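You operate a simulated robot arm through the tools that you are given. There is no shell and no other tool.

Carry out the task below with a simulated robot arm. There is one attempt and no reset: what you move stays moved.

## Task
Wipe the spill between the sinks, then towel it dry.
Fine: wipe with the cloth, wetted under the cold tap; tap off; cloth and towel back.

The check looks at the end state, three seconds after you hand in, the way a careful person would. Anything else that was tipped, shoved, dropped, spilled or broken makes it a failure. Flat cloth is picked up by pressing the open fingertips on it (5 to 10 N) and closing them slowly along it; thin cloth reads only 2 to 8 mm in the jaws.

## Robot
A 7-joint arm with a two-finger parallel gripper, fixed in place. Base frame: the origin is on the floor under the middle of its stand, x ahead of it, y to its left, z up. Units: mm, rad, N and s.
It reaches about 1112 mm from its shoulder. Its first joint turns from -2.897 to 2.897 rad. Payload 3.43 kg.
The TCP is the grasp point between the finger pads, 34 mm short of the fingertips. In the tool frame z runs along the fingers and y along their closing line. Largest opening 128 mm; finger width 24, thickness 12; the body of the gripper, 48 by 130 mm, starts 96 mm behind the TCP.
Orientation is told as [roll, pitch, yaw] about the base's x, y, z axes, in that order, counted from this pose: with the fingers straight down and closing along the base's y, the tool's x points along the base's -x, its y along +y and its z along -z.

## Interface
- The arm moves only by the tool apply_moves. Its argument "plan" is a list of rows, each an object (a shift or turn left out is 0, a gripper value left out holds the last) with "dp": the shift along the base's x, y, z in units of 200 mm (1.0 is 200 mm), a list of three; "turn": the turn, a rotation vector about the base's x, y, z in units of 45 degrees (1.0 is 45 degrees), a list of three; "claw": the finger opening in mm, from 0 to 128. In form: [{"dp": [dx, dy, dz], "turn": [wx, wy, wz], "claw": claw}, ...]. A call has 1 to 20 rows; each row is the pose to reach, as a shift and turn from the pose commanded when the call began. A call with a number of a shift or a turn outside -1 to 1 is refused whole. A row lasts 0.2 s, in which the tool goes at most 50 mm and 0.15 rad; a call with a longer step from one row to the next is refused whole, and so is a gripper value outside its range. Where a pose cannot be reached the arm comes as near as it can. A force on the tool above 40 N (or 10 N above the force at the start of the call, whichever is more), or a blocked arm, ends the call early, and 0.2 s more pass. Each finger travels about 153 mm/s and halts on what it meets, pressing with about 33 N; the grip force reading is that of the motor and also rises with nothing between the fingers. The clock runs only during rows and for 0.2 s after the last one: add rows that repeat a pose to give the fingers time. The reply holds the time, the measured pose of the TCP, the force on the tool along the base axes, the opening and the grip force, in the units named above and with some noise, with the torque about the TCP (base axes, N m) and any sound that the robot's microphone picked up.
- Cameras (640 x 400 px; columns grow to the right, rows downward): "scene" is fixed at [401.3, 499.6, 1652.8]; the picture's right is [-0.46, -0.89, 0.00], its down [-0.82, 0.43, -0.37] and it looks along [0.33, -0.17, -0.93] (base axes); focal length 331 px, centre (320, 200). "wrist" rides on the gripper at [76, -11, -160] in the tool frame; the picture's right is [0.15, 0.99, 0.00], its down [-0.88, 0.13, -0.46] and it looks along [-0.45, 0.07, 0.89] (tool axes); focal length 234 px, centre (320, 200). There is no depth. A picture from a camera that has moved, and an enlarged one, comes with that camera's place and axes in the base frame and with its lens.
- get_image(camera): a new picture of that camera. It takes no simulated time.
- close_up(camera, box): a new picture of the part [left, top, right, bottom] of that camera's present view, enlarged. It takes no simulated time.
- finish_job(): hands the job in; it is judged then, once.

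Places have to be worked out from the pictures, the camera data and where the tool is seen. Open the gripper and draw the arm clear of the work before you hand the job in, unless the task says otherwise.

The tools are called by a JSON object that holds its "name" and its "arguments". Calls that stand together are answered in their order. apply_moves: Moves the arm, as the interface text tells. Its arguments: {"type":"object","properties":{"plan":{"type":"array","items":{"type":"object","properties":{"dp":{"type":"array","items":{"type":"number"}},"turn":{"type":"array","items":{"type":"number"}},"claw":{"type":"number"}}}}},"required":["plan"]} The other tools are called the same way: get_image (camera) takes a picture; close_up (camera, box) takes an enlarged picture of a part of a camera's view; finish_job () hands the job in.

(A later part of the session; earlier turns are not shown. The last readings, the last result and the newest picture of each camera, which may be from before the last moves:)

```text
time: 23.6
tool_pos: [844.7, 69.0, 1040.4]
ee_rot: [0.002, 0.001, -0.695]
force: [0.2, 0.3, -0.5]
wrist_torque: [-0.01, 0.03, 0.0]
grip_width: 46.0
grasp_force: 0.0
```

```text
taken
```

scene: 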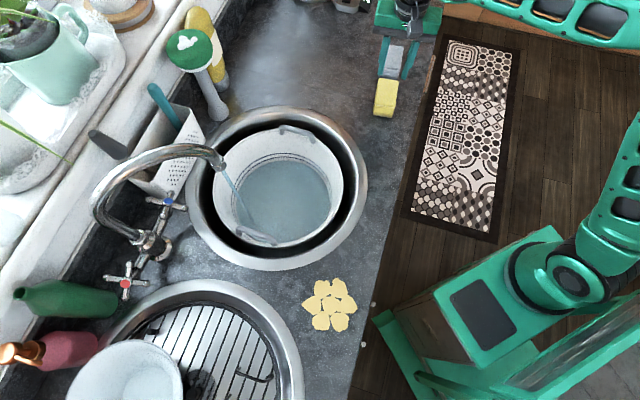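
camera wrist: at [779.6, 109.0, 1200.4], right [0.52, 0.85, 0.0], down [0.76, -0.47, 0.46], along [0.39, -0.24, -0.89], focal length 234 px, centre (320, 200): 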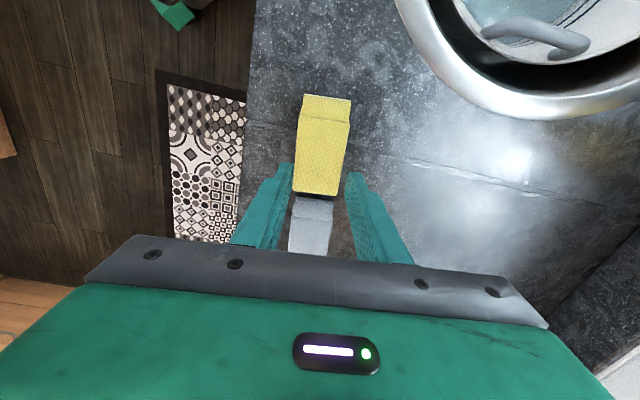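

The cloth slipped out: the jaws read 46 mm with no force, and the yellow cloth still lies on the counter. I'll check how it lies now, then try the press-and-pinch method from the task notes.

{"name": "close_up", "arguments": {"camera": "wrist", "box": [240, 80, 400, 240]}}

{"name": "close_up", "arguments": {"camera": "scene", "box": [360, 30, 420, 130]}}

```text
2.50 times, centred on (320, 160) of wrist
camera zoom: at [779.6, 109.0, 1200.4], right [0.52, 0.85, 0.0], down [0.76, -0.47, 0.46], along [0.39, -0.24, -0.89], focal length 585 px, centre (320, 300)
```

zoom: 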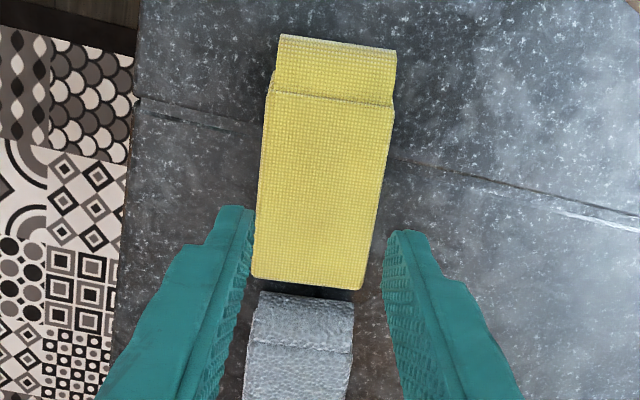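

```text
4.00 times, centred on (390, 80) of scene
camera zoom: at [401.3, 499.6, 1652.8], right [-0.46, -0.89, 0.0], down [-0.82, 0.43, -0.37], along [0.33, -0.17, -0.93], focal length 1326 px, centre (40, 680)
```

zoom: 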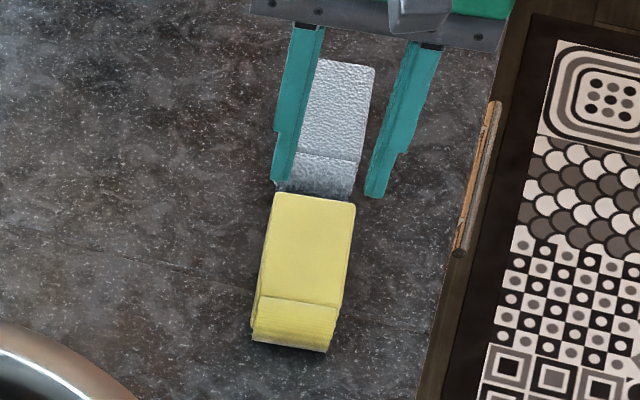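

The cloth hasn't moved. I'll set the jaws to about 24 mm, so both tips land on its top face, and lower onto it until a few newtons show.

{"name": "apply_moves", "arguments": {"plan": [{"dp": [0, 0, -0.2], "claw": 24}, {"dp": [0, 0, -0.35], "claw": 24}, {"dp": [0, 0, -0.37], "claw": 24}, {"dp": [0, 0, -0.38], "claw": 24}, {"dp": [0, 0, -0.38], "claw": 24}]}}

```text
time: 24.2
tool_pos: [834.5, 68.9, 986.1]
ee_rot: [0.01, -0.012, -0.698]
force: [0.5, -0.1, -1.3]
wrist_torque: [0.0, 0.16, 0.06]
grip_width: 24.2
grasp_force: 0.0
stopped in row 3: the force on the tool passed its limit at 69 N (the readings are from after the stop); the commanded pose is now the measured one
```

The tool hit something and the call stopped at 69 N, so I came down too fast. I'll look before moving again.

{"name": "get_image", "arguments": {"camera": "wrist"}}

{"name": "close_up", "arguments": {"camera": "scene", "box": [340, 20, 460, 130]}}

```text
taken
camera wrist: at [766.8, 109.4, 1144.7], right [0.52, 0.85, 0.01], down [0.75, -0.47, 0.47], along [0.4, -0.24, -0.88], focal length 234 px, centre (320, 200)
```

wrist: 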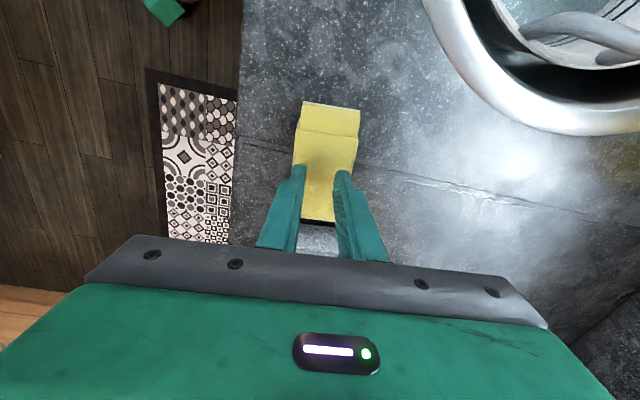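

```text
3.64 times, centred on (400, 75) of scene
camera zoom: at [401.3, 499.6, 1652.8], right [-0.46, -0.89, 0.0], down [-0.82, 0.43, -0.37], along [0.33, -0.17, -0.93], focal length 1205 px, centre (29, 654)
```

zoom: 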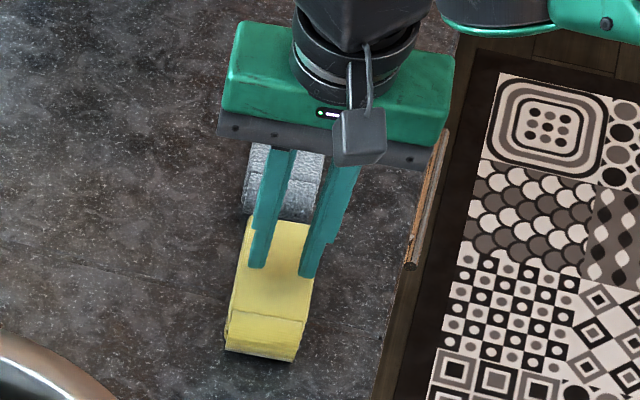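

The cloth is still in place. I'll re-centre and come down slowly in 2–3 mm steps.

{"name": "apply_moves", "arguments": {"plan": [{"dp": [0.05, 0.0, -0.02], "claw": 24}, {"dp": [0.05, 0.0, -0.05], "claw": 24}, {"dp": [0.05, 0.0, -0.065], "claw": 24}, {"dp": [0.05, 0.0, -0.075], "claw": 24}, {"dp": [0.05, 0.0, -0.085], "claw": 24}, {"dp": [0.05, 0.0, -0.085], "claw": 24}]}}

```text
time: 25.2
tool_pos: [834.2, 69.4, 986.9]
ee_rot: [0.023, -0.025, -0.699]
force: [0.5, 0.4, -1.3]
wrist_torque: [0.02, 0.07, -0.04]
grip_width: 24.2
grasp_force: 0.0
stopped in row 4: the force on the tool passed its limit at 44 N (the readings are from after the stop); the commanded pose is now the measured one
```

The call stopped again at 44 N around TCP z≈972, higher than I expected for the cloth top. I'll zoom in closely to see what the tips are touching.

{"name": "close_up", "arguments": {"camera": "wrist", "box": [256, 90, 384, 250]}}

{"name": "close_up", "arguments": {"camera": "scene", "box": [370, 40, 450, 130]}}

{"name": "get_image", "arguments": {"camera": "scene"}}

```text
2.50 times, centred on (320, 170) of wrist
camera zoom: at [762.6, 109.4, 1143.5], right [0.52, 0.85, 0.02], down [0.74, -0.47, 0.48], along [0.42, -0.24, -0.88], focal length 585 px, centre (320, 275)
```

zoom: 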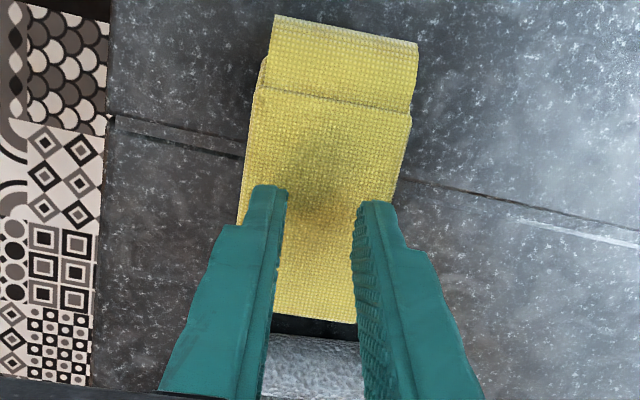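

```text
4.44 times, centred on (410, 85) of scene
camera zoom: at [401.3, 499.6, 1652.8], right [-0.46, -0.89, 0.0], down [-0.82, 0.43, -0.37], along [0.33, -0.17, -0.93], focal length 1473 px, centre (-80, 711)
```

zoom: 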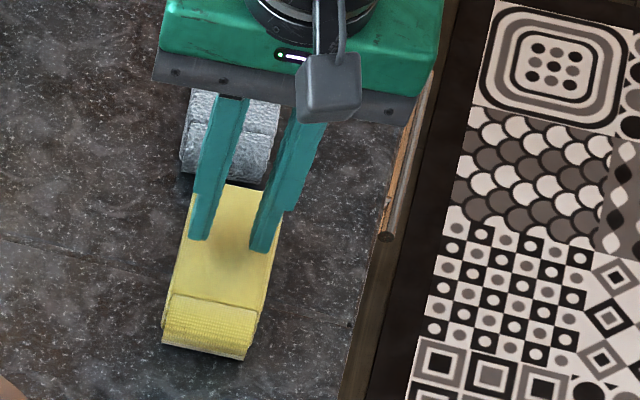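

```text
taken
```

scene: 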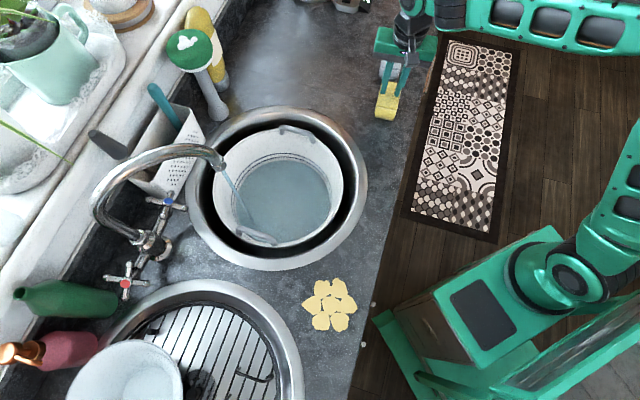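

Pressing dragged the cloth about 8 mm towards the sink, and the small tilt error comes from the arm springing. I'll rise a little, level the tool, and re-approach above the cloth's centre, very slowly.

{"name": "apply_moves", "arguments": {"plan": [{"dp": [0.01, 0.003, 0.03], "turn": [-0.015, 0.016, 0], "claw": 24}, {"dp": [0.03, 0.008, 0.05], "turn": [-0.029, 0.032, 0], "claw": 24}, {"dp": [0.03, 0.008, 0.05], "turn": [-0.029, 0.032, 0], "claw": 24}]}}

```text
time: 26.0
tool_pos: [840.3, 71.1, 995.7]
ee_rot: [-0.01, -0.023, -0.698]
force: [-0.2, 0.7, 1.4]
wrist_torque: [0.01, -0.02, 0.02]
grip_width: 24.2
grasp_force: 0.0
```

The tilt convention is clear now, so I'll level the tool and step down to z≈974.

{"name": "apply_moves", "arguments": {"plan": [{"dp": [0.0, 0, -0.04], "turn": [0.0286, 0.0143, 0], "claw": 24}, {"dp": [0.0, 0, -0.07], "turn": [0.0286, 0.0143, 0], "claw": 24}, {"dp": [0.0, 0, -0.09], "turn": [0.0286, 0.0143, 0], "claw": 24}, {"dp": [0.0, 0, -0.1], "turn": [0.0286, 0.0143, 0], "claw": 24}, {"dp": [0.0, 0, -0.1], "turn": [0.0286, 0.0143, 0], "claw": 24}]}}

```text
time: 27.2
tool_pos: [840.2, 71.8, 977.4]
ee_rot: [0.002, 0.0, -0.699]
force: [7.3, 3.7, 15.3]
wrist_torque: [0.1, -0.26, -0.04]
grip_width: 24.0
grasp_force: 0.0
```

Contact: 15 N at TCP z 977, so the cloth's top is really at about z 943. I'll ease off about 1 mm and close the tips slowly along it.

{"name": "apply_moves", "arguments": {"plan": [{"dp": [0, 0, 0.004], "claw": 24}, {"dp": [0, 0, 0.004], "claw": 21}, {"dp": [0, 0, 0.004], "claw": 18}, {"dp": [0, 0, 0.004], "claw": 15}, {"dp": [0, 0, 0.004], "claw": 12}, {"dp": [0, 0, 0.004], "claw": 9}, {"dp": [0, 0, 0.004], "claw": 6}, {"dp": [0, 0, 0.004], "claw": 3}, {"dp": [0, 0, 0.004], "claw": 0}, {"dp": [0, 0, 0.004], "claw": 0}]}}

{"name": "close_up", "arguments": {"camera": "wrist", "box": [256, 90, 384, 250]}}

{"name": "close_up", "arguments": {"camera": "scene", "box": [360, 40, 440, 130]}}

```text
time: 29.4
tool_pos: [838.0, 71.3, 978.3]
ee_rot: [-0.001, 0.002, -0.7]
force: [-2.0, -1.7, 17.2]
wrist_torque: [-0.1, 0.07, 0.0]
grip_width: 0.1
grasp_force: 33.6
```

```text
2.50 times, centred on (320, 170) of wrist
camera zoom: at [773.7, 111.2, 1136.4], right [0.52, 0.85, 0.0], down [0.76, -0.47, 0.45], along [0.39, -0.24, -0.89], focal length 585 px, centre (320, 275)
```

zoom: 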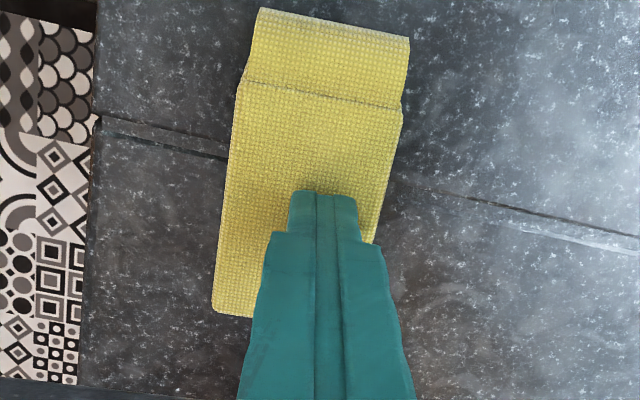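

```text
4.44 times, centred on (400, 85) of scene
camera zoom: at [401.3, 499.6, 1652.8], right [-0.46, -0.89, 0.0], down [-0.82, 0.43, -0.37], along [0.33, -0.17, -0.93], focal length 1473 px, centre (-36, 711)
```

zoom: 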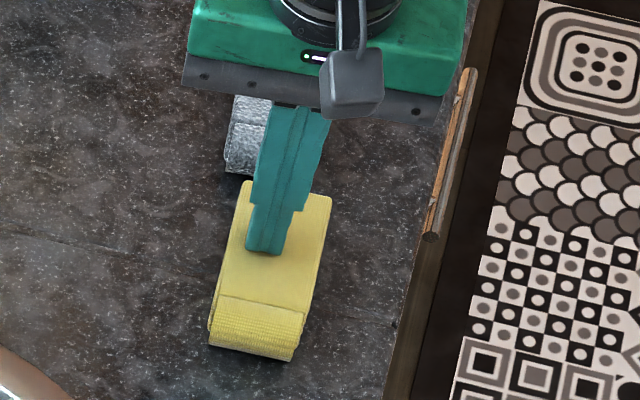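

The jaws closed to 0.1 mm with nothing between them, though I was pressing at 17 N, above the advised 5–10 N. I'll lift off, open wider and press again more lightly.

{"name": "apply_moves", "arguments": {"plan": [{"dp": [0, 0, 0.06], "claw": 0}, {"dp": [0.015, -0.005, 0.06], "claw": 32}, {"dp": [0.015, -0.005, 0.02], "claw": 32}, {"dp": [0.015, -0.005, 0.012], "claw": 32}, {"dp": [0.015, -0.005, 0.008], "claw": 32}, {"dp": [0.015, -0.005, 0.008], "claw": 32}]}}

```text
time: 30.8
tool_pos: [840.7, 70.5, 979.7]
ee_rot: [-0.002, 0.003, -0.701]
force: [-0.4, -0.7, 0.7]
wrist_torque: [0.01, 0.0, 0.03]
grip_width: 31.9
grasp_force: 0.2
```

No contact at z 979.7. I'll step down in sub-millimetre steps towards 5–10 N.

{"name": "apply_moves", "arguments": {"plan": [{"dp": [0, 0, -0.004], "claw": 32}, {"dp": [0, 0, -0.007], "claw": 32}, {"dp": [0, 0, -0.007], "claw": 32}]}}

```text
time: 31.6
tool_pos: [840.4, 70.9, 977.2]
ee_rot: [0.001, 0.001, -0.698]
force: [-0.4, 0.6, 2.2]
wrist_torque: [0.01, -0.05, 0.0]
grip_width: 32.0
grasp_force: 0.1
```

At 2 N now, so I'll go down another 0.8 mm and then close at about 10 mm/s.

{"name": "apply_moves", "arguments": {"plan": [{"dp": [0, 0, -0.003], "claw": 32}, {"dp": [0, 0, -0.005], "claw": 32}, {"dp": [0, 0, -0.005], "claw": 32}]}}

```text
time: 32.4
tool_pos: [841.7, 70.2, 975.9]
ee_rot: [0.0, 0.001, -0.699]
force: [-7.0, 2.5, 18.1]
wrist_torque: [0.02, 0.28, 0.0]
grip_width: 32.2
grasp_force: 0.0
```

1 mm raised the force to 18 N, so the top is stiff. I'll ease off 0.6 mm and close slowly.

{"name": "apply_moves", "arguments": {"plan": [{"dp": [0, 0, 0.003], "claw": 32}, {"dp": [0, 0, 0.003], "claw": 30}, {"dp": [0, 0, 0.003], "claw": 28}, {"dp": [0, 0, 0.003], "claw": 26}, {"dp": [0, 0, 0.003], "claw": 24}, {"dp": [0, 0, 0.003], "claw": 22}]}}

```text
time: 33.8
tool_pos: [843.5, 69.6, 976.5]
ee_rot: [0.001, 0.0, -0.701]
force: [-2.3, -1.5, 12.2]
wrist_torque: [-0.11, 0.05, 0.0]
grip_width: 27.2
grasp_force: 4.6
```

Now the jaws lag at 27 mm with grip force, so the cloth is resisting the closing. I'll ease off slightly and keep closing.

{"name": "apply_moves", "arguments": {"plan": [{"dp": [0, 0, 0.001], "claw": 20}, {"dp": [0, 0, 0.002], "claw": 18}, {"dp": [0, 0, 0.002], "claw": 16}, {"dp": [0, 0, 0.002], "claw": 14}, {"dp": [0, 0, 0.002], "claw": 12}, {"dp": [0, 0, 0.002], "claw": 10}, {"dp": [0, 0, 0.002], "claw": 8}, {"dp": [0, 0, 0.002], "claw": 6}]}}

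{"name": "close_up", "arguments": {"camera": "wrist", "box": [256, 90, 384, 250]}}

{"name": "close_up", "arguments": {"camera": "scene", "box": [360, 40, 440, 130]}}

```text
time: 35.6
tool_pos: [842.4, 69.5, 977.2]
ee_rot: [-0.001, 0.005, -0.699]
force: [0.4, 0.2, 0.8]
wrist_torque: [0.0, 0.03, 0.0]
grip_width: 6.2
grasp_force: 0.1
```

```text
2.50 times, centred on (320, 170) of wrist
camera zoom: at [777.4, 109.1, 1137.0], right [0.52, 0.85, 0.0], down [0.76, -0.47, 0.45], along [0.39, -0.24, -0.89], focal length 585 px, centre (320, 275)
```

zoom: 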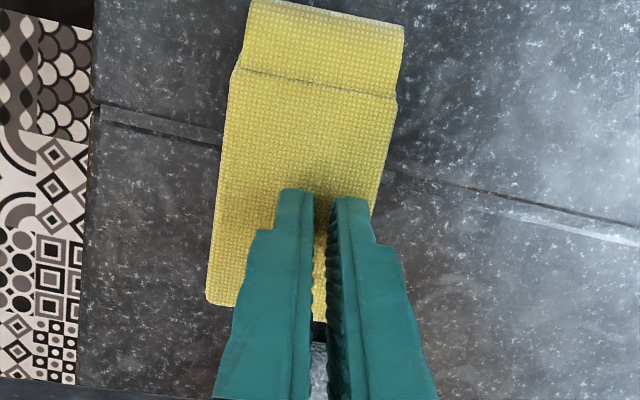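

```text
4.44 times, centred on (400, 85) of scene
camera zoom: at [401.3, 499.6, 1652.8], right [-0.46, -0.89, 0.0], down [-0.82, 0.43, -0.37], along [0.33, -0.17, -0.93], focal length 1473 px, centre (-36, 711)
```

zoom: 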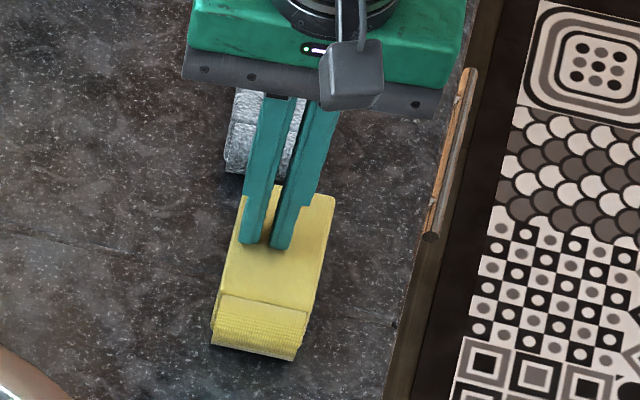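

Still nothing pinched, so this folded cloth behaves like a stiff pad and has to be gripped by its sides. It now lies at about (828, 69), yaw -0.74. Its original place was centred near (846, 64), yaw -0.68. I'll straddle it again, grip fully, and lift very slowly this time.

{"name": "apply_moves", "arguments": {"plan": [{"dp": [0, 0, 0.1], "claw": 6}, {"dp": [-0.03, 0.0, 0.12], "turn": [0, 0, -0.025], "claw": 50}, {"dp": [-0.07, 0.0, 0.12], "turn": [0, 0, -0.05], "claw": 90}, {"dp": [-0.07, 0.0, 0.0], "turn": [0, 0, -0.05], "claw": 90}, {"dp": [-0.07, 0.0, -0.1], "turn": [0, 0, -0.05], "claw": 90}, {"dp": [-0.07, 0.0, -0.13], "turn": [0, 0, -0.05], "claw": 90}, {"dp": [-0.07, 0.0, -0.14], "turn": [0, 0, -0.05], "claw": 90}, {"dp": [-0.07, 0.0, -0.14], "turn": [0, 0, -0.05], "claw": 90}]}}

{"name": "close_up", "arguments": {"camera": "wrist", "box": [200, 90, 440, 240]}}

{"name": "get_image", "arguments": {"camera": "scene"}}

```text
time: 37.4
tool_pos: [829.1, 69.6, 948.1]
ee_rot: [-0.001, 0.004, -0.736]
force: [1.1, -0.1, 1.3]
wrist_torque: [0.02, -0.01, 0.0]
grip_width: 89.9
grasp_force: 0.1
```

```text
2.67 times, centred on (320, 165) of wrist
camera zoom: at [764.9, 112.0, 1108.5], right [0.56, 0.83, 0.0], down [0.74, -0.5, 0.45], along [0.38, -0.25, -0.89], focal length 624 px, centre (320, 293)
```

zoom: 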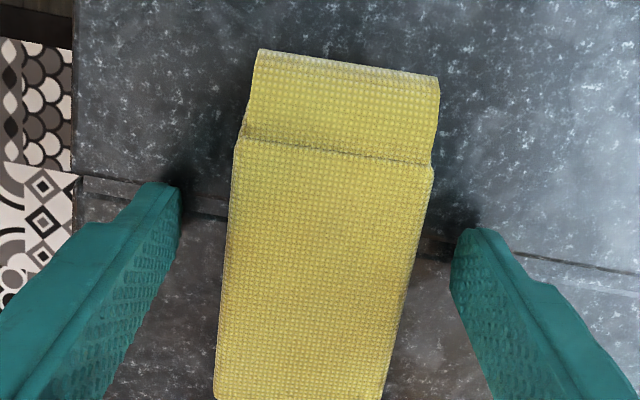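

```text
taken
```

scene: 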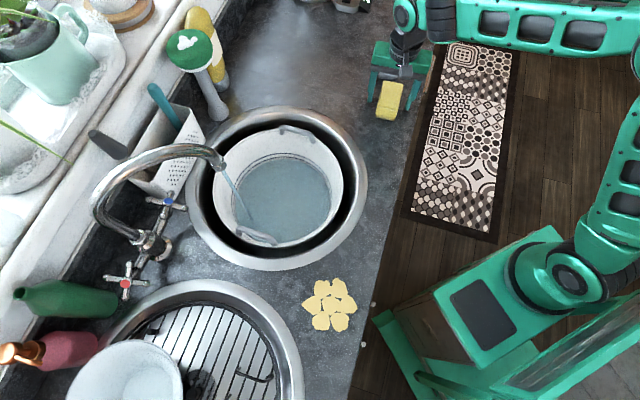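

The cloth is between the fingers and centred well enough. I'll close fully with extra time and lift only a few millimetres to test the hold.

{"name": "apply_moves", "arguments": {"plan": [{"dp": [0.01, 0.01, -0.005], "claw": 75}, {"dp": [0.01, 0.01, -0.005], "claw": 64}, {"dp": [0.01, 0.01, -0.005], "claw": 58}, {"dp": [0.01, 0.01, -0.005], "claw": 52}, {"dp": [0.01, 0.01, -0.005], "claw": 45}, {"dp": [0.01, 0.01, -0.005], "claw": 38}, {"dp": [0.01, 0.01, -0.005], "claw": 30}, {"dp": [0.01, 0.01, -0.005], "claw": 30}]}}

{"name": "close_up", "arguments": {"camera": "wrist", "box": [200, 90, 440, 240]}}

```text
time: 39.2
tool_pos: [831.0, 70.9, 947.2]
ee_rot: [0.001, 0.004, -0.737]
force: [-0.1, -0.4, 0.2]
wrist_torque: [0.02, 0.0, 0.04]
grip_width: 55.0
grasp_force: 32.8
```

```text
2.67 times, centred on (320, 165) of wrist
camera zoom: at [767.3, 113.9, 1107.5], right [0.56, 0.83, 0.0], down [0.74, -0.5, 0.45], along [0.38, -0.25, -0.89], focal length 624 px, centre (320, 293)
```

zoom: 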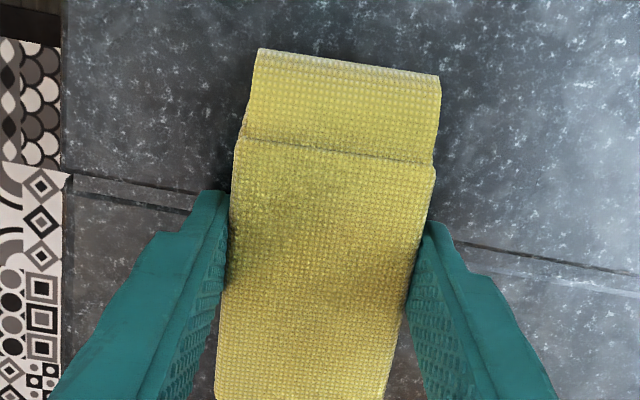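

Gripped at 55 mm again. Now a slow 10 mm test lift.

{"name": "apply_moves", "arguments": {"plan": [{"dp": [0, 0, 0.01], "claw": 30}, {"dp": [0, 0, 0.02], "claw": 30}, {"dp": [0, 0, 0.03], "claw": 30}, {"dp": [0, 0, 0.04], "claw": 30}, {"dp": [0, 0, 0.05], "claw": 30}, {"dp": [0, 0, 0.05], "claw": 30}]}}

{"name": "close_up", "arguments": {"camera": "wrist", "box": [200, 90, 440, 240]}}

{"name": "close_up", "arguments": {"camera": "scene", "box": [360, 40, 440, 130]}}

```text
time: 40.6
tool_pos: [830.7, 70.5, 957.1]
ee_rot: [-0.001, 0.002, -0.738]
force: [-0.2, 0.0, -0.3]
wrist_torque: [0.04, 0.01, -0.02]
grip_width: 54.6
grasp_force: 32.9
```

```text
2.67 times, centred on (320, 165) of wrist
camera zoom: at [767.4, 113.6, 1117.3], right [0.56, 0.83, 0.0], down [0.74, -0.5, 0.45], along [0.38, -0.25, -0.89], focal length 624 px, centre (320, 293)
```

zoom: 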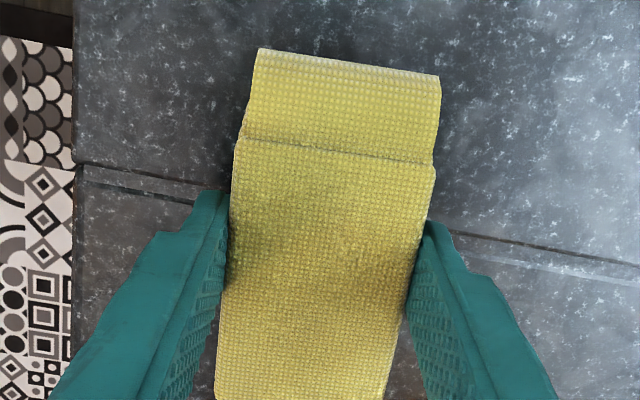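

```text
4.44 times, centred on (400, 85) of scene
camera zoom: at [401.3, 499.6, 1652.8], right [-0.46, -0.89, 0.0], down [-0.82, 0.43, -0.37], along [0.33, -0.17, -0.93], focal length 1473 px, centre (-36, 711)
```

zoom: 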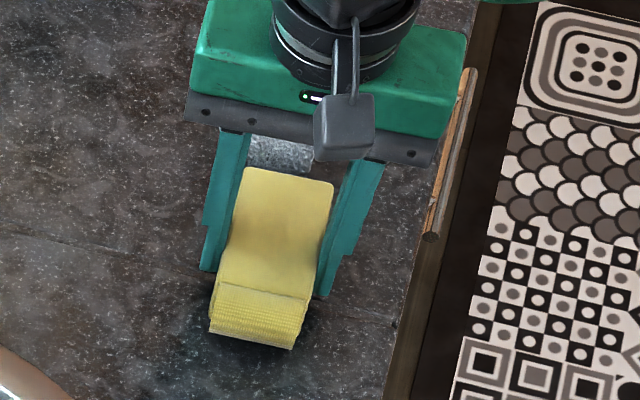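

The slow lift worked: the cloth rose with the fingers, slightly bowed. I'll continue up gently.

{"name": "apply_moves", "arguments": {"plan": [{"dp": [0, 0, 0.015], "claw": 30}, {"dp": [0, 0, 0.03], "claw": 30}, {"dp": [0, 0, 0.05], "claw": 30}, {"dp": [0, 0, 0.07], "claw": 30}, {"dp": [0, 0, 0.095], "claw": 30}, {"dp": [0, 0, 0.12], "claw": 30}, {"dp": [0, 0, 0.15], "claw": 30}, {"dp": [0, 0, 0.18], "claw": 30}, {"dp": [0, 0, 0.21], "claw": 30}, {"dp": [0, 0, 0.25], "claw": 30}]}}

{"name": "get_image", "arguments": {"camera": "wrist"}}

{"name": "get_image", "arguments": {"camera": "scene"}}

```text
time: 42.8
tool_pos: [829.5, 70.6, 1009.2]
ee_rot: [0.001, 0.003, -0.738]
force: [-0.3, 0.1, -0.7]
wrist_torque: [-0.02, 0.04, 0.03]
grip_width: 55.0
grasp_force: 33.1
```

```text
taken
camera wrist: at [767.6, 114.6, 1168.3], right [0.56, 0.83, 0.0], down [0.74, -0.5, 0.45], along [0.38, -0.25, -0.89], focal length 234 px, centre (320, 200)
```

wrist: 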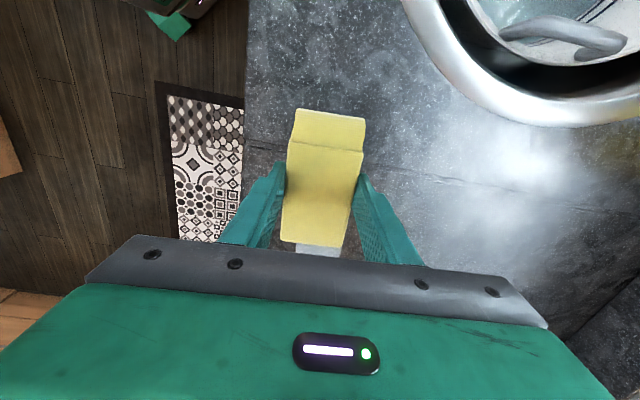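

```text
taken
```

scene: 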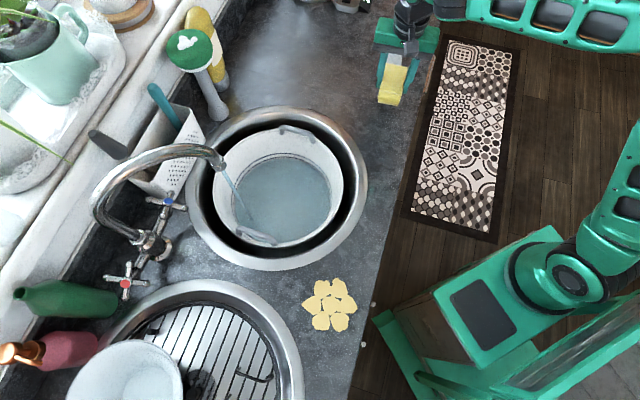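

The cloth hangs securely at 55 mm. I'll carry it towards the spout in gentle, smoothly accelerated steps, gradually turning the fingers outward so the hand stays clear of the spout.

{"name": "apply_moves", "arguments": {"plan": [{"dp": [-0.016, 0.025, 0.007], "turn": [-0.001, -0.012, 0.018], "claw": 30}, {"dp": [-0.048, 0.075, 0.02], "turn": [-0.002, -0.036, 0.054], "claw": 30}, {"dp": [-0.095, 0.15, 0.04], "turn": [-0.005, -0.072, 0.108], "claw": 30}, {"dp": [-0.152, 0.24, 0.064], "turn": [-0.007, -0.115, 0.173], "claw": 30}, {"dp": [-0.219, 0.345, 0.092], "turn": [-0.011, -0.165, 0.249], "claw": 30}, {"dp": [-0.285, 0.45, 0.12], "turn": [-0.014, -0.215, 0.325], "claw": 30}, {"dp": [-0.349, 0.551, 0.147], "turn": [-0.017, -0.263, 0.398], "claw": 30}, {"dp": [-0.406, 0.641, 0.171], "turn": [-0.02, -0.306, 0.463], "claw": 30}, {"dp": [-0.449, 0.709, 0.189], "turn": [-0.022, -0.338, 0.511], "claw": 30}, {"dp": [-0.475, 0.75, 0.2], "turn": [-0.0229, -0.358, 0.541], "claw": 30}]}}

{"name": "get_image", "arguments": {"camera": "wrist"}}

```text
time: 45.0
tool_pos: [736.1, 223.1, 1049.4]
ee_rot: [0.128, -0.249, -0.324]
force: [0.6, -0.1, -1.0]
wrist_torque: [0.0, 0.01, 0.0]
grip_width: 55.0
grasp_force: 32.8
```

```text
taken
camera wrist: at [620.2, 229.5, 1181.9], right [0.15, 0.98, 0.09], down [0.72, -0.17, 0.67], along [0.67, -0.04, -0.74], focal length 234 px, centre (320, 200)
```

wrist: 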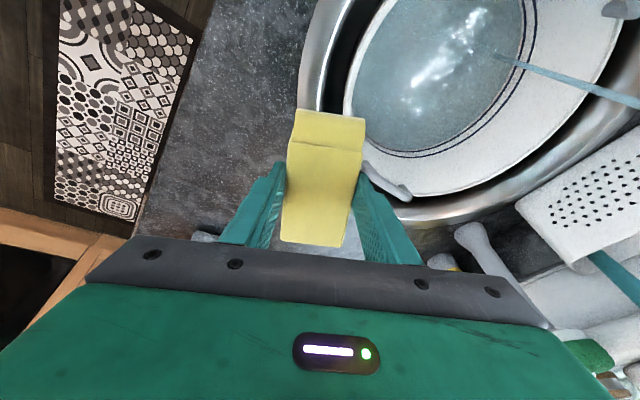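

The hold is steady at 55 mm. I'll continue the carry and turn.

{"name": "apply_moves", "arguments": {"plan": [{"dp": [-0.016, 0.028, 0.002], "turn": [-0.001, -0.012, 0.018], "claw": 30}, {"dp": [-0.048, 0.085, 0.005], "turn": [-0.002, -0.036, 0.054], "claw": 30}, {"dp": [-0.095, 0.17, 0.01], "turn": [-0.005, -0.072, 0.108], "claw": 30}, {"dp": [-0.152, 0.272, 0.016], "turn": [-0.007, -0.115, 0.173], "claw": 30}, {"dp": [-0.219, 0.391, 0.023], "turn": [-0.011, -0.165, 0.249], "claw": 30}, {"dp": [-0.285, 0.51, 0.03], "turn": [-0.014, -0.215, 0.325], "claw": 30}, {"dp": [-0.349, 0.625, 0.037], "turn": [-0.017, -0.263, 0.398], "claw": 30}, {"dp": [-0.406, 0.727, 0.043], "turn": [-0.02, -0.306, 0.463], "claw": 30}, {"dp": [-0.449, 0.803, 0.047], "turn": [-0.022, -0.338, 0.511], "claw": 30}, {"dp": [-0.475, 0.85, 0.05], "turn": [-0.0229, -0.358, 0.541], "claw": 30}]}}

{"name": "apply_moves", "arguments": {"plan": [{"dp": [0.0, 0.02, 0.0], "turn": [-0.001, -0.012, 0.018], "claw": 30}, {"dp": [0.01, 0.05, -0.01], "turn": [-0.002, -0.036, 0.054], "claw": 30}, {"dp": [0.02, 0.08, -0.02], "turn": [-0.005, -0.072, 0.108], "claw": 30}, {"dp": [0.04, 0.12, -0.04], "turn": [-0.007, -0.115, 0.173], "claw": 30}, {"dp": [0.06, 0.16, -0.06], "turn": [-0.011, -0.165, 0.249], "claw": 30}, {"dp": [0.08, 0.2, -0.08], "turn": [-0.014, -0.215, 0.325], "claw": 30}, {"dp": [0.1, 0.24, -0.1], "turn": [-0.017, -0.263, 0.398], "claw": 30}, {"dp": [0.12, 0.28, -0.12], "turn": [-0.02, -0.306, 0.463], "claw": 30}, {"dp": [0.13, 0.3, -0.13], "turn": [-0.022, -0.338, 0.511], "claw": 30}, {"dp": [0.13, 0.3, -0.13], "turn": [-0.0229, -0.358, 0.541], "claw": 30}]}}

{"name": "get_image", "arguments": {"camera": "wrist"}}

{"name": "get_image", "arguments": {"camera": "scene"}}

```text
time: 47.2
tool_pos: [639.7, 391.9, 1057.2]
ee_rot: [0.142, -0.526, 0.098]
force: [0.5, -0.1, -0.5]
wrist_torque: [0.0, 0.02, -0.01]
grip_width: 55.2
grasp_force: 33.0
```

```text
time: 49.4
tool_pos: [665.9, 451.5, 1032.6]
ee_rot: [0.001, -0.781, 0.613]
force: [-0.4, -0.1, -1.4]
wrist_torque: [-0.01, -0.01, 0.0]
grip_width: 54.8
grasp_force: 33.0
```

```text
taken
camera wrist: at [535.9, 346.9, 1091.8], right [-0.65, 0.75, -0.1], down [0.17, 0.28, 0.94], along [0.74, 0.6, -0.31], focal length 234 px, centre (320, 200)
```

wrist: 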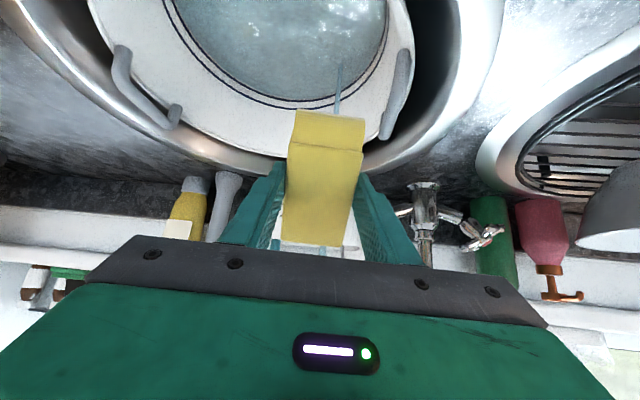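

```text
taken
```

scene: 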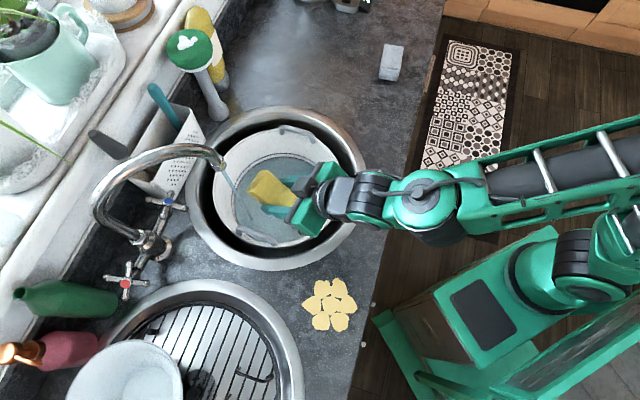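

The cloth is lined up just in front of the stream. I'll slide it forward and down under the spout, leaving about 50 mm below the outlet.

{"name": "apply_moves", "arguments": {"plan": [{"dp": [0.01, 0.013, -0.02], "claw": 30}, {"dp": [0.03, 0.037, -0.05], "claw": 30}, {"dp": [0.06, 0.075, -0.09], "claw": 30}, {"dp": [0.1, 0.123, -0.12], "claw": 30}, {"dp": [0.14, 0.173, -0.145], "claw": 30}, {"dp": [0.18, 0.222, -0.16], "claw": 30}, {"dp": [0.21, 0.26, -0.16], "claw": 30}, {"dp": [0.23, 0.283, -0.16], "claw": 30}, {"dp": [0.23, 0.283, -0.16], "claw": 30}]}}

{"name": "get_image", "arguments": {"camera": "wrist"}}

{"name": "close_up", "arguments": {"camera": "scene", "box": [150, 100, 390, 270]}}

```text
time: 51.4
tool_pos: [714.0, 507.9, 1000.5]
ee_rot: [0.001, -0.781, 0.61]
force: [-0.3, 0.4, -1.0]
wrist_torque: [-0.03, 0.03, -0.02]
grip_width: 54.8
grasp_force: 33.3
```

```text
taken
camera wrist: at [583.5, 403.3, 1060.3], right [-0.65, 0.75, -0.1], down [0.17, 0.28, 0.94], along [0.74, 0.6, -0.31], focal length 234 px, centre (320, 200)
```

wrist: 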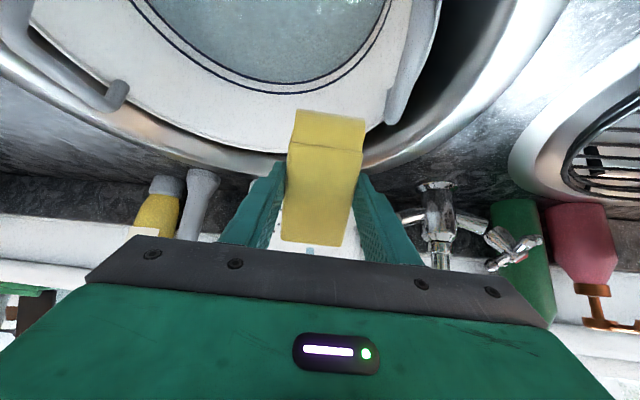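

```text
2.35 times, centred on (270, 185) of scene
camera zoom: at [401.3, 499.6, 1652.8], right [-0.46, -0.89, 0.0], down [-0.82, 0.43, -0.37], along [0.33, -0.17, -0.93], focal length 780 px, centre (438, 235)
```

zoom: 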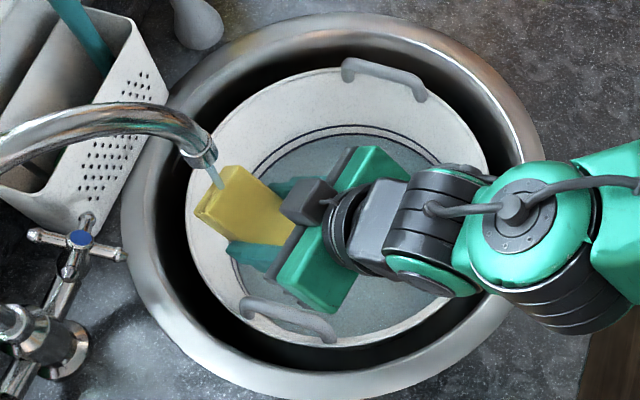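

The stream now ends on the cloth's outer half. I'll hold it there for a couple of seconds.

{"name": "apply_moves", "arguments": {"plan": [{"dp": [0, 0, 0], "claw": 30}, {"dp": [0, 0, 0], "claw": 30}, {"dp": [0, 0, 0], "claw": 30}, {"dp": [0, 0, 0], "claw": 30}, {"dp": [0.01, 0.01, 0], "claw": 30}, {"dp": [0.02, 0.015, 0], "claw": 30}, {"dp": [0.03, 0.02, 0], "claw": 30}, {"dp": [0.03, 0.02, 0], "claw": 30}, {"dp": [0.03, 0.02, 0], "claw": 30}, {"dp": [0.03, 0.02, 0], "claw": 30}]}}

{"name": "close_up", "arguments": {"camera": "scene", "box": [180, 130, 300, 220]}}

{"name": "close_up", "arguments": {"camera": "wrist", "box": [240, 90, 420, 260]}}

```text
time: 53.6
tool_pos: [718.5, 509.7, 999.7]
ee_rot: [0.002, -0.781, 0.611]
force: [0.4, 0.0, 0.3]
wrist_torque: [0.0, 0.03, 0.01]
grip_width: 55.0
grasp_force: 32.5
```

```text
4.44 times, centred on (240, 175) of scene
camera zoom: at [401.3, 499.6, 1652.8], right [-0.46, -0.89, 0.0], down [-0.82, 0.43, -0.37], along [0.33, -0.17, -0.93], focal length 1473 px, centre (676, 311)
```

zoom: 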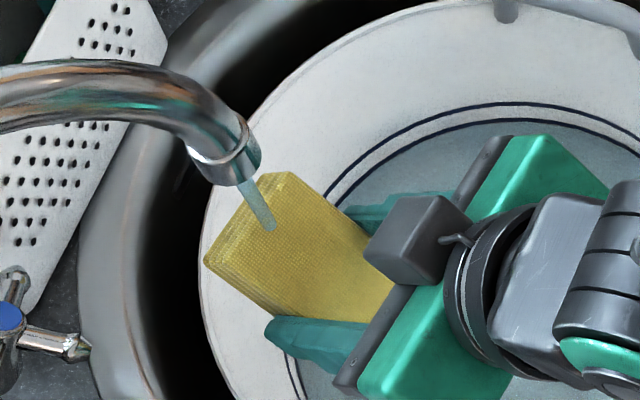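

```text
2.35 times, centred on (330, 175) of wrist
camera zoom: at [589.3, 406.7, 1060.1], right [-0.65, 0.75, -0.1], down [0.17, 0.28, 0.94], along [0.74, 0.6, -0.31], focal length 551 px, centre (296, 259)
```

zoom: 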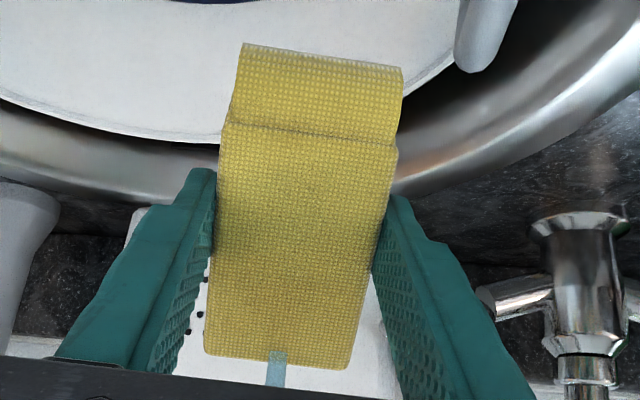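

The cloth has turned a deeper yellow, so it's wet. I'll draw it back out of the stream, staying over the sink for a moment, and get a precise view of the spill.

{"name": "apply_moves", "arguments": {"plan": [{"dp": [-0.02, -0.014, 0.0], "claw": 30}, {"dp": [-0.06, -0.042, 0.0], "claw": 30}, {"dp": [-0.12, -0.084, 0.01], "claw": 30}, {"dp": [-0.2, -0.14, 0.03], "claw": 30}, {"dp": [-0.28, -0.196, 0.06], "claw": 30}, {"dp": [-0.36, -0.25, 0.09], "claw": 30}, {"dp": [-0.42, -0.29, 0.12], "claw": 30}, {"dp": [-0.45, -0.31, 0.15], "claw": 30}, {"dp": [-0.45, -0.31, 0.15], "claw": 30}, {"dp": [-0.45, -0.31, 0.15], "claw": 30}]}}

{"name": "close_up", "arguments": {"camera": "scene", "box": [260, 240, 400, 360]}}

{"name": "get_image", "arguments": {"camera": "scene"}}

```text
time: 55.8
tool_pos: [628.3, 451.5, 1031.8]
ee_rot: [0.002, -0.781, 0.612]
force: [-0.3, 0.1, -0.6]
wrist_torque: [0.01, 0.0, 0.0]
grip_width: 54.7
grasp_force: 33.0
```

```text
3.33 times, centred on (330, 300) of scene
camera zoom: at [401.3, 499.6, 1652.8], right [-0.46, -0.89, 0.0], down [-0.82, 0.43, -0.37], along [0.33, -0.17, -0.93], focal length 1105 px, centre (287, -133)
```

zoom: 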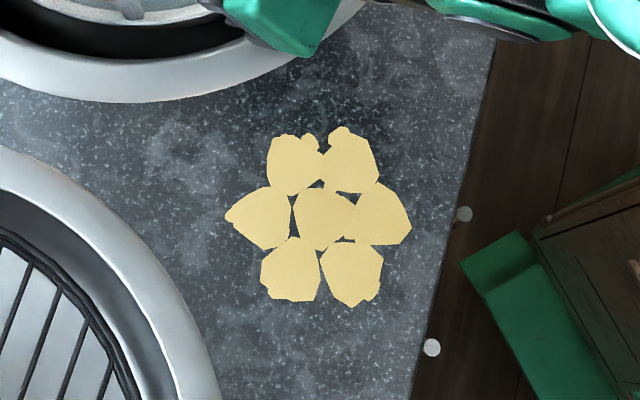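

```text
taken
```

scene: 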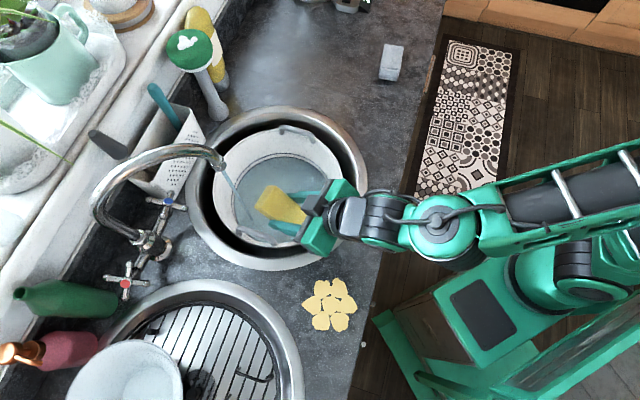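

The spill spans about u -48…67 and v 578…693 in counter coordinates, centred at (441, 458), and both sink rims are far enough away to work. I'll level the fingers while moving towards the spill.

{"name": "apply_moves", "arguments": {"plan": [{"dp": [-0.012, -0.002, 0.01], "turn": [-0.019, 0.027, 0], "claw": 30}, {"dp": [-0.035, -0.005, 0.02], "turn": [-0.057, 0.082, 0], "claw": 30}, {"dp": [-0.07, -0.01, 0.03], "turn": [-0.114, 0.163, 0], "claw": 30}, {"dp": [-0.11, -0.016, 0.05], "turn": [-0.182, 0.261, 0], "claw": 30}, {"dp": [-0.16, -0.023, 0.06], "turn": [-0.262, 0.375, 0], "claw": 30}, {"dp": [-0.21, -0.03, 0.08], "turn": [-0.342, 0.489, 0], "claw": 30}, {"dp": [-0.26, -0.037, 0.09], "turn": [-0.419, 0.599, 0], "claw": 30}, {"dp": [-0.3, -0.043, 0.1], "turn": [-0.487, 0.697, 0], "claw": 30}, {"dp": [-0.33, -0.047, 0.1], "turn": [-0.539, 0.77, 0], "claw": 30}, {"dp": [-0.35, -0.05, 0.1], "turn": [-0.57, 0.815, 0], "claw": 30}]}}

{"name": "apply_moves", "arguments": {"plan": [{"dp": [-0.02, -0.003, -0.01], "turn": [0, 0, 0.02], "claw": 30}, {"dp": [-0.06, -0.009, -0.03], "turn": [0, 0, 0.06], "claw": 30}, {"dp": [-0.12, -0.018, -0.07], "turn": [0, 0, 0.1], "claw": 30}, {"dp": [-0.19, -0.028, -0.12], "turn": [0, 0, 0.14], "claw": 30}, {"dp": [-0.25, -0.037, -0.17], "turn": [0, 0, 0.18], "claw": 30}, {"dp": [-0.3, -0.044, -0.22], "turn": [0, 0, 0.21], "claw": 30}, {"dp": [-0.33, -0.048, -0.26], "turn": [0, 0, 0.222], "claw": 30}, {"dp": [-0.35, -0.05, -0.28], "turn": [0, 0, 0.222], "claw": 30}, {"dp": [-0.35, -0.05, -0.28], "turn": [0, 0, 0.222], "claw": 30}]}}

{"name": "get_image", "arguments": {"camera": "wrist"}}

{"name": "get_image", "arguments": {"camera": "scene"}}

```text
time: 58.0
tool_pos: [557.8, 439.8, 1050.5]
ee_rot: [0.003, -0.002, 0.61]
force: [0.7, 0.4, -0.1]
wrist_torque: [0.03, -0.02, -0.01]
grip_width: 54.9
grasp_force: 33.4
```

```text
time: 60.0
tool_pos: [487.7, 429.9, 995.7]
ee_rot: [0.004, -0.002, 0.786]
force: [0.2, -0.8, -0.5]
wrist_torque: [0.01, 0.01, 0.02]
grip_width: 55.0
grasp_force: 33.0
```

```text
taken
camera wrist: at [442.3, 368.2, 1154.5], right [-0.8, 0.6, 0.0], down [0.53, 0.71, 0.46], along [0.27, 0.37, -0.89], focal length 234 px, centre (320, 200)
```

wrist: 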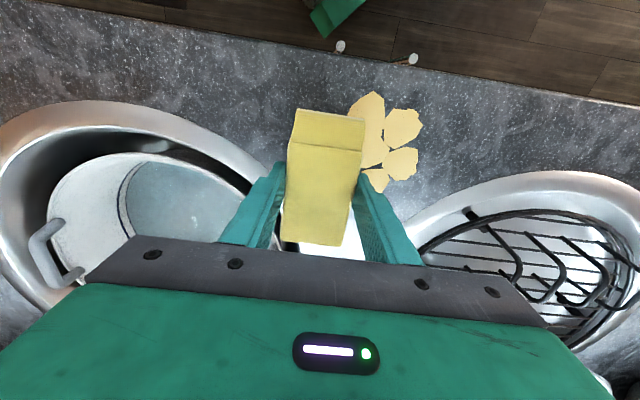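

```text
taken
```

scene: 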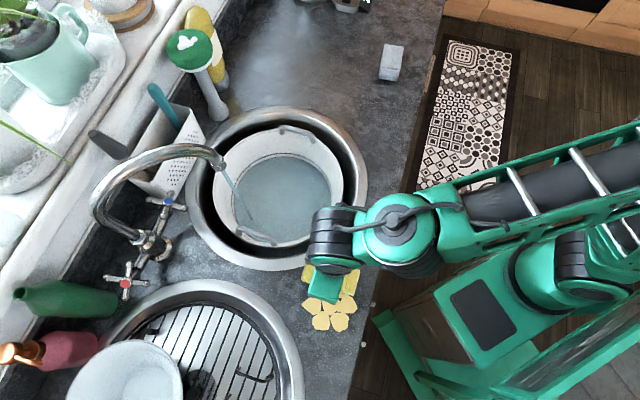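

I'm positioned at the right-hand end of the spill. I'll lower the cloth gently towards the counter.

{"name": "apply_moves", "arguments": {"plan": [{"dp": [0, 0, -0.04], "claw": 30}, {"dp": [0, 0, -0.1], "claw": 30}, {"dp": [0, 0, -0.15], "claw": 30}, {"dp": [0, 0, -0.19], "claw": 30}, {"dp": [0, 0, -0.21], "claw": 30}, {"dp": [0, 0, -0.22], "claw": 30}, {"dp": [0, 0, -0.228], "claw": 30}, {"dp": [0, 0, -0.228], "claw": 30}]}}

```text
time: 61.8
tool_pos: [488.6, 430.3, 949.5]
ee_rot: [0.0, -0.002, 0.785]
force: [-0.1, 0.3, -0.6]
wrist_torque: [0.0, 0.0, 0.0]
grip_width: 55.0
grasp_force: 32.7
```

No contact at z 949.5, so I'll continue down in half-millimetre to 1 mm steps.

{"name": "apply_moves", "arguments": {"plan": [{"dp": [0, 0, -0.005], "claw": 30}, {"dp": [0, 0, -0.01], "claw": 30}, {"dp": [0, 0, -0.01], "claw": 30}]}}

```text
time: 62.6
tool_pos: [489.0, 429.9, 948.2]
ee_rot: [0.004, -0.001, 0.785]
force: [2.8, -0.6, 8.4]
wrist_torque: [-0.36, 0.14, 0.08]
grip_width: 55.1
grasp_force: 32.6
```

Contact at 8 N. Now I'll wipe slowly leftwards along the counter, holding this height.

{"name": "apply_moves", "arguments": {"plan": [{"dp": [-0.015, 0.015, 0], "claw": 30}, {"dp": [-0.04, 0.04, 0], "claw": 30}, {"dp": [-0.07, 0.07, 0], "claw": 30}, {"dp": [-0.1, 0.1, 0], "claw": 30}, {"dp": [-0.13, 0.13, 0], "claw": 30}, {"dp": [-0.16, 0.16, 0], "claw": 30}, {"dp": [-0.19, 0.19, 0], "claw": 30}, {"dp": [-0.22, 0.22, 0], "claw": 30}, {"dp": [-0.25, 0.25, 0], "claw": 30}, {"dp": [-0.28, 0.28, 0], "claw": 30}, {"dp": [-0.31, 0.31, 0], "claw": 30}, {"dp": [-0.335, 0.335, 0], "claw": 30}, {"dp": [-0.35, 0.35, 0], "claw": 30}, {"dp": [-0.36, 0.36, 0], "claw": 30}]}}

{"name": "get_image", "arguments": {"camera": "wrist"}}

{"name": "close_up", "arguments": {"camera": "scene", "box": [260, 240, 400, 360]}}

```text
time: 65.6
tool_pos: [416.8, 502.2, 949.3]
ee_rot: [0.002, -0.003, 0.785]
force: [7.3, -12.2, 28.5]
wrist_torque: [-0.21, -0.33, -0.22]
grip_width: 54.8
grasp_force: 32.9
```

```text
taken
camera wrist: at [371.6, 439.8, 1106.9], right [-0.8, 0.6, 0.0], down [0.53, 0.71, 0.46], along [0.27, 0.37, -0.89], focal length 234 px, centre (320, 200)
```

wrist: 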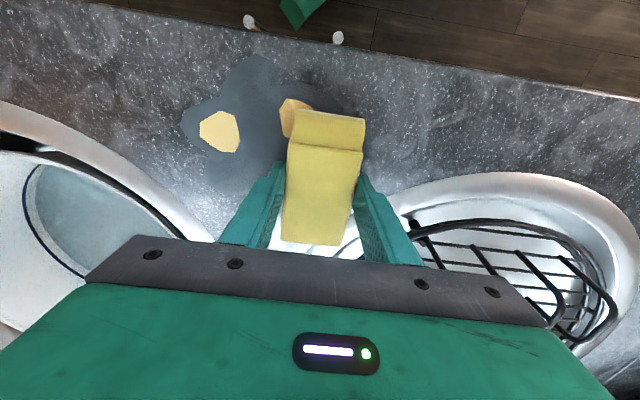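

```text
3.33 times, centred on (330, 300) of scene
camera zoom: at [401.3, 499.6, 1652.8], right [-0.46, -0.89, 0.0], down [-0.82, 0.43, -0.37], along [0.33, -0.17, -0.93], focal length 1105 px, centre (287, -133)
```

zoom: 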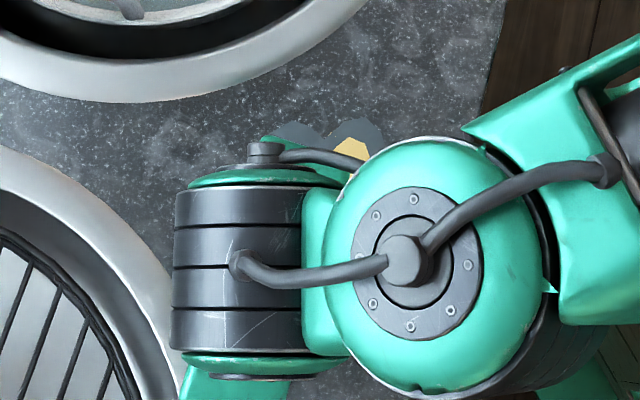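

The wipe works: most petals have become a dark wet film. Two patches remain, near (461, 421) and (404, 447), closer to the counter edge. The higher force at the end suggests the cloth touched the left sink's rim, so I'll shift back towards the edge and wipe back to the right.

{"name": "apply_moves", "arguments": {"plan": [{"dp": [0.01, -0.03, 0.002], "claw": 30}, {"dp": [-0.02, -0.07, 0.002], "claw": 30}, {"dp": [-0.05, -0.11, 0.002], "claw": 30}, {"dp": [-0.087, -0.16, 0.002], "claw": 30}, {"dp": [-0.06, -0.187, 0.002], "claw": 30}, {"dp": [-0.03, -0.217, 0.002], "claw": 30}, {"dp": [0.0, -0.247, 0.0], "claw": 30}, {"dp": [0.03, -0.277, 0.0], "claw": 30}, {"dp": [0.06, -0.307, 0.0], "claw": 30}, {"dp": [0.09, -0.337, 0.0], "claw": 30}, {"dp": [0.12, -0.367, 0.0], "claw": 30}, {"dp": [0.15, -0.397, 0.0], "claw": 30}, {"dp": [0.18, -0.427, 0.0], "claw": 30}, {"dp": [0.21, -0.457, 0.0], "claw": 30}, {"dp": [0.24, -0.487, 0.0], "claw": 30}, {"dp": [0.26, -0.507, 0.0], "claw": 30}, {"dp": [0.274, -0.52, 0.0], "claw": 30}]}}

{"name": "get_image", "arguments": {"camera": "wrist"}}

{"name": "close_up", "arguments": {"camera": "scene", "box": [260, 240, 400, 360]}}

```text
time: 67.7
tool_pos: [418.2, 440.4, 952.7]
ee_rot: [-0.006, -0.012, 0.787]
force: [0.4, -0.3, -1.2]
wrist_torque: [0.0, 0.12, -0.01]
grip_width: 55.0
grasp_force: 32.8
stopped in row 10: the force on the tool passed its limit at 41 N (the readings are from after the stop); the commanded pose is now the measured one
```

```text
taken
camera wrist: at [369.6, 378.9, 1110.9], right [-0.8, 0.59, -0.01], down [0.52, 0.71, 0.47], along [0.28, 0.37, -0.88], focal length 234 px, centre (320, 200)
```

wrist: 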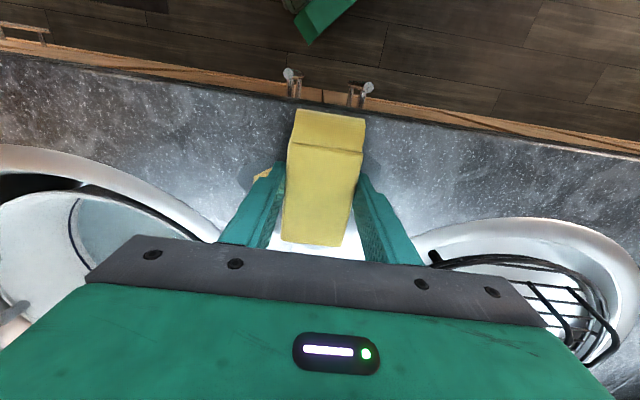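

```text
3.33 times, centred on (330, 300) of scene
camera zoom: at [401.3, 499.6, 1652.8], right [-0.46, -0.89, 0.0], down [-0.82, 0.43, -0.37], along [0.33, -0.17, -0.93], focal length 1105 px, centre (287, -133)
```

zoom: 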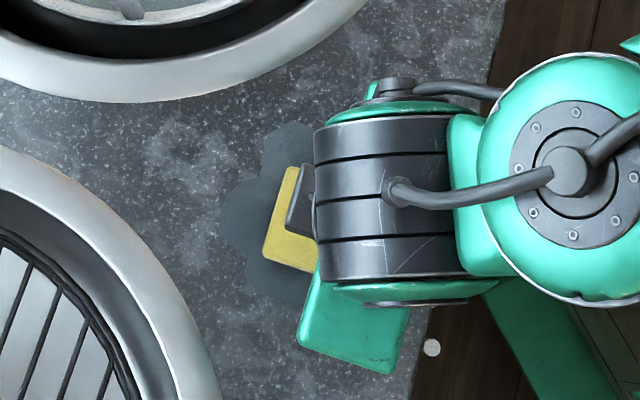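

The call stopped at 41 N total while dragging, so I was pressing too hard. No contact now at z 952.7. I'll level the tool and find a light contact again.

{"name": "apply_moves", "arguments": {"plan": [{"dp": [0.0, 0.0, -0.008], "turn": [-0.0055, 0.0162, 0], "claw": 30}, {"dp": [0.0, 0.0, -0.014], "turn": [-0.0055, 0.0162, 0], "claw": 30}, {"dp": [0.0, 0.0, -0.014], "turn": [-0.0055, 0.0162, 0], "claw": 30}]}}

```text
time: 68.5
tool_pos: [418.5, 441.2, 949.2]
ee_rot: [-0.001, -0.001, 0.788]
force: [-0.2, -0.1, -0.7]
wrist_torque: [0.0, 0.02, 0.01]
grip_width: 54.7
grasp_force: 33.0
```

There's no contact at z 949.2, so I'll go down another millimetre.

{"name": "apply_moves", "arguments": {"plan": [{"dp": [0.0, 0.0, -0.003], "claw": 30}, {"dp": [0.0, 0.0, -0.006], "claw": 30}, {"dp": [0.0, 0.0, -0.006], "claw": 30}]}}

```text
time: 69.3
tool_pos: [417.1, 441.0, 949.2]
ee_rot: [-0.001, 0.002, 0.787]
force: [0.0, 0.2, -0.6]
wrist_torque: [0.0, 0.0, 0.03]
grip_width: 54.8
grasp_force: 33.3
```

Still no contact, so one more small step down.

{"name": "apply_moves", "arguments": {"plan": [{"dp": [0.0, 0.0, -0.004], "claw": 30}, {"dp": [0.0, 0.0, -0.004], "claw": 30}]}}

```text
time: 69.9
tool_pos: [417.2, 439.8, 947.2]
ee_rot: [0.002, -0.002, 0.786]
force: [0.2, -1.1, 2.6]
wrist_torque: [0.12, -0.16, -0.05]
grip_width: 54.9
grasp_force: 33.3
```

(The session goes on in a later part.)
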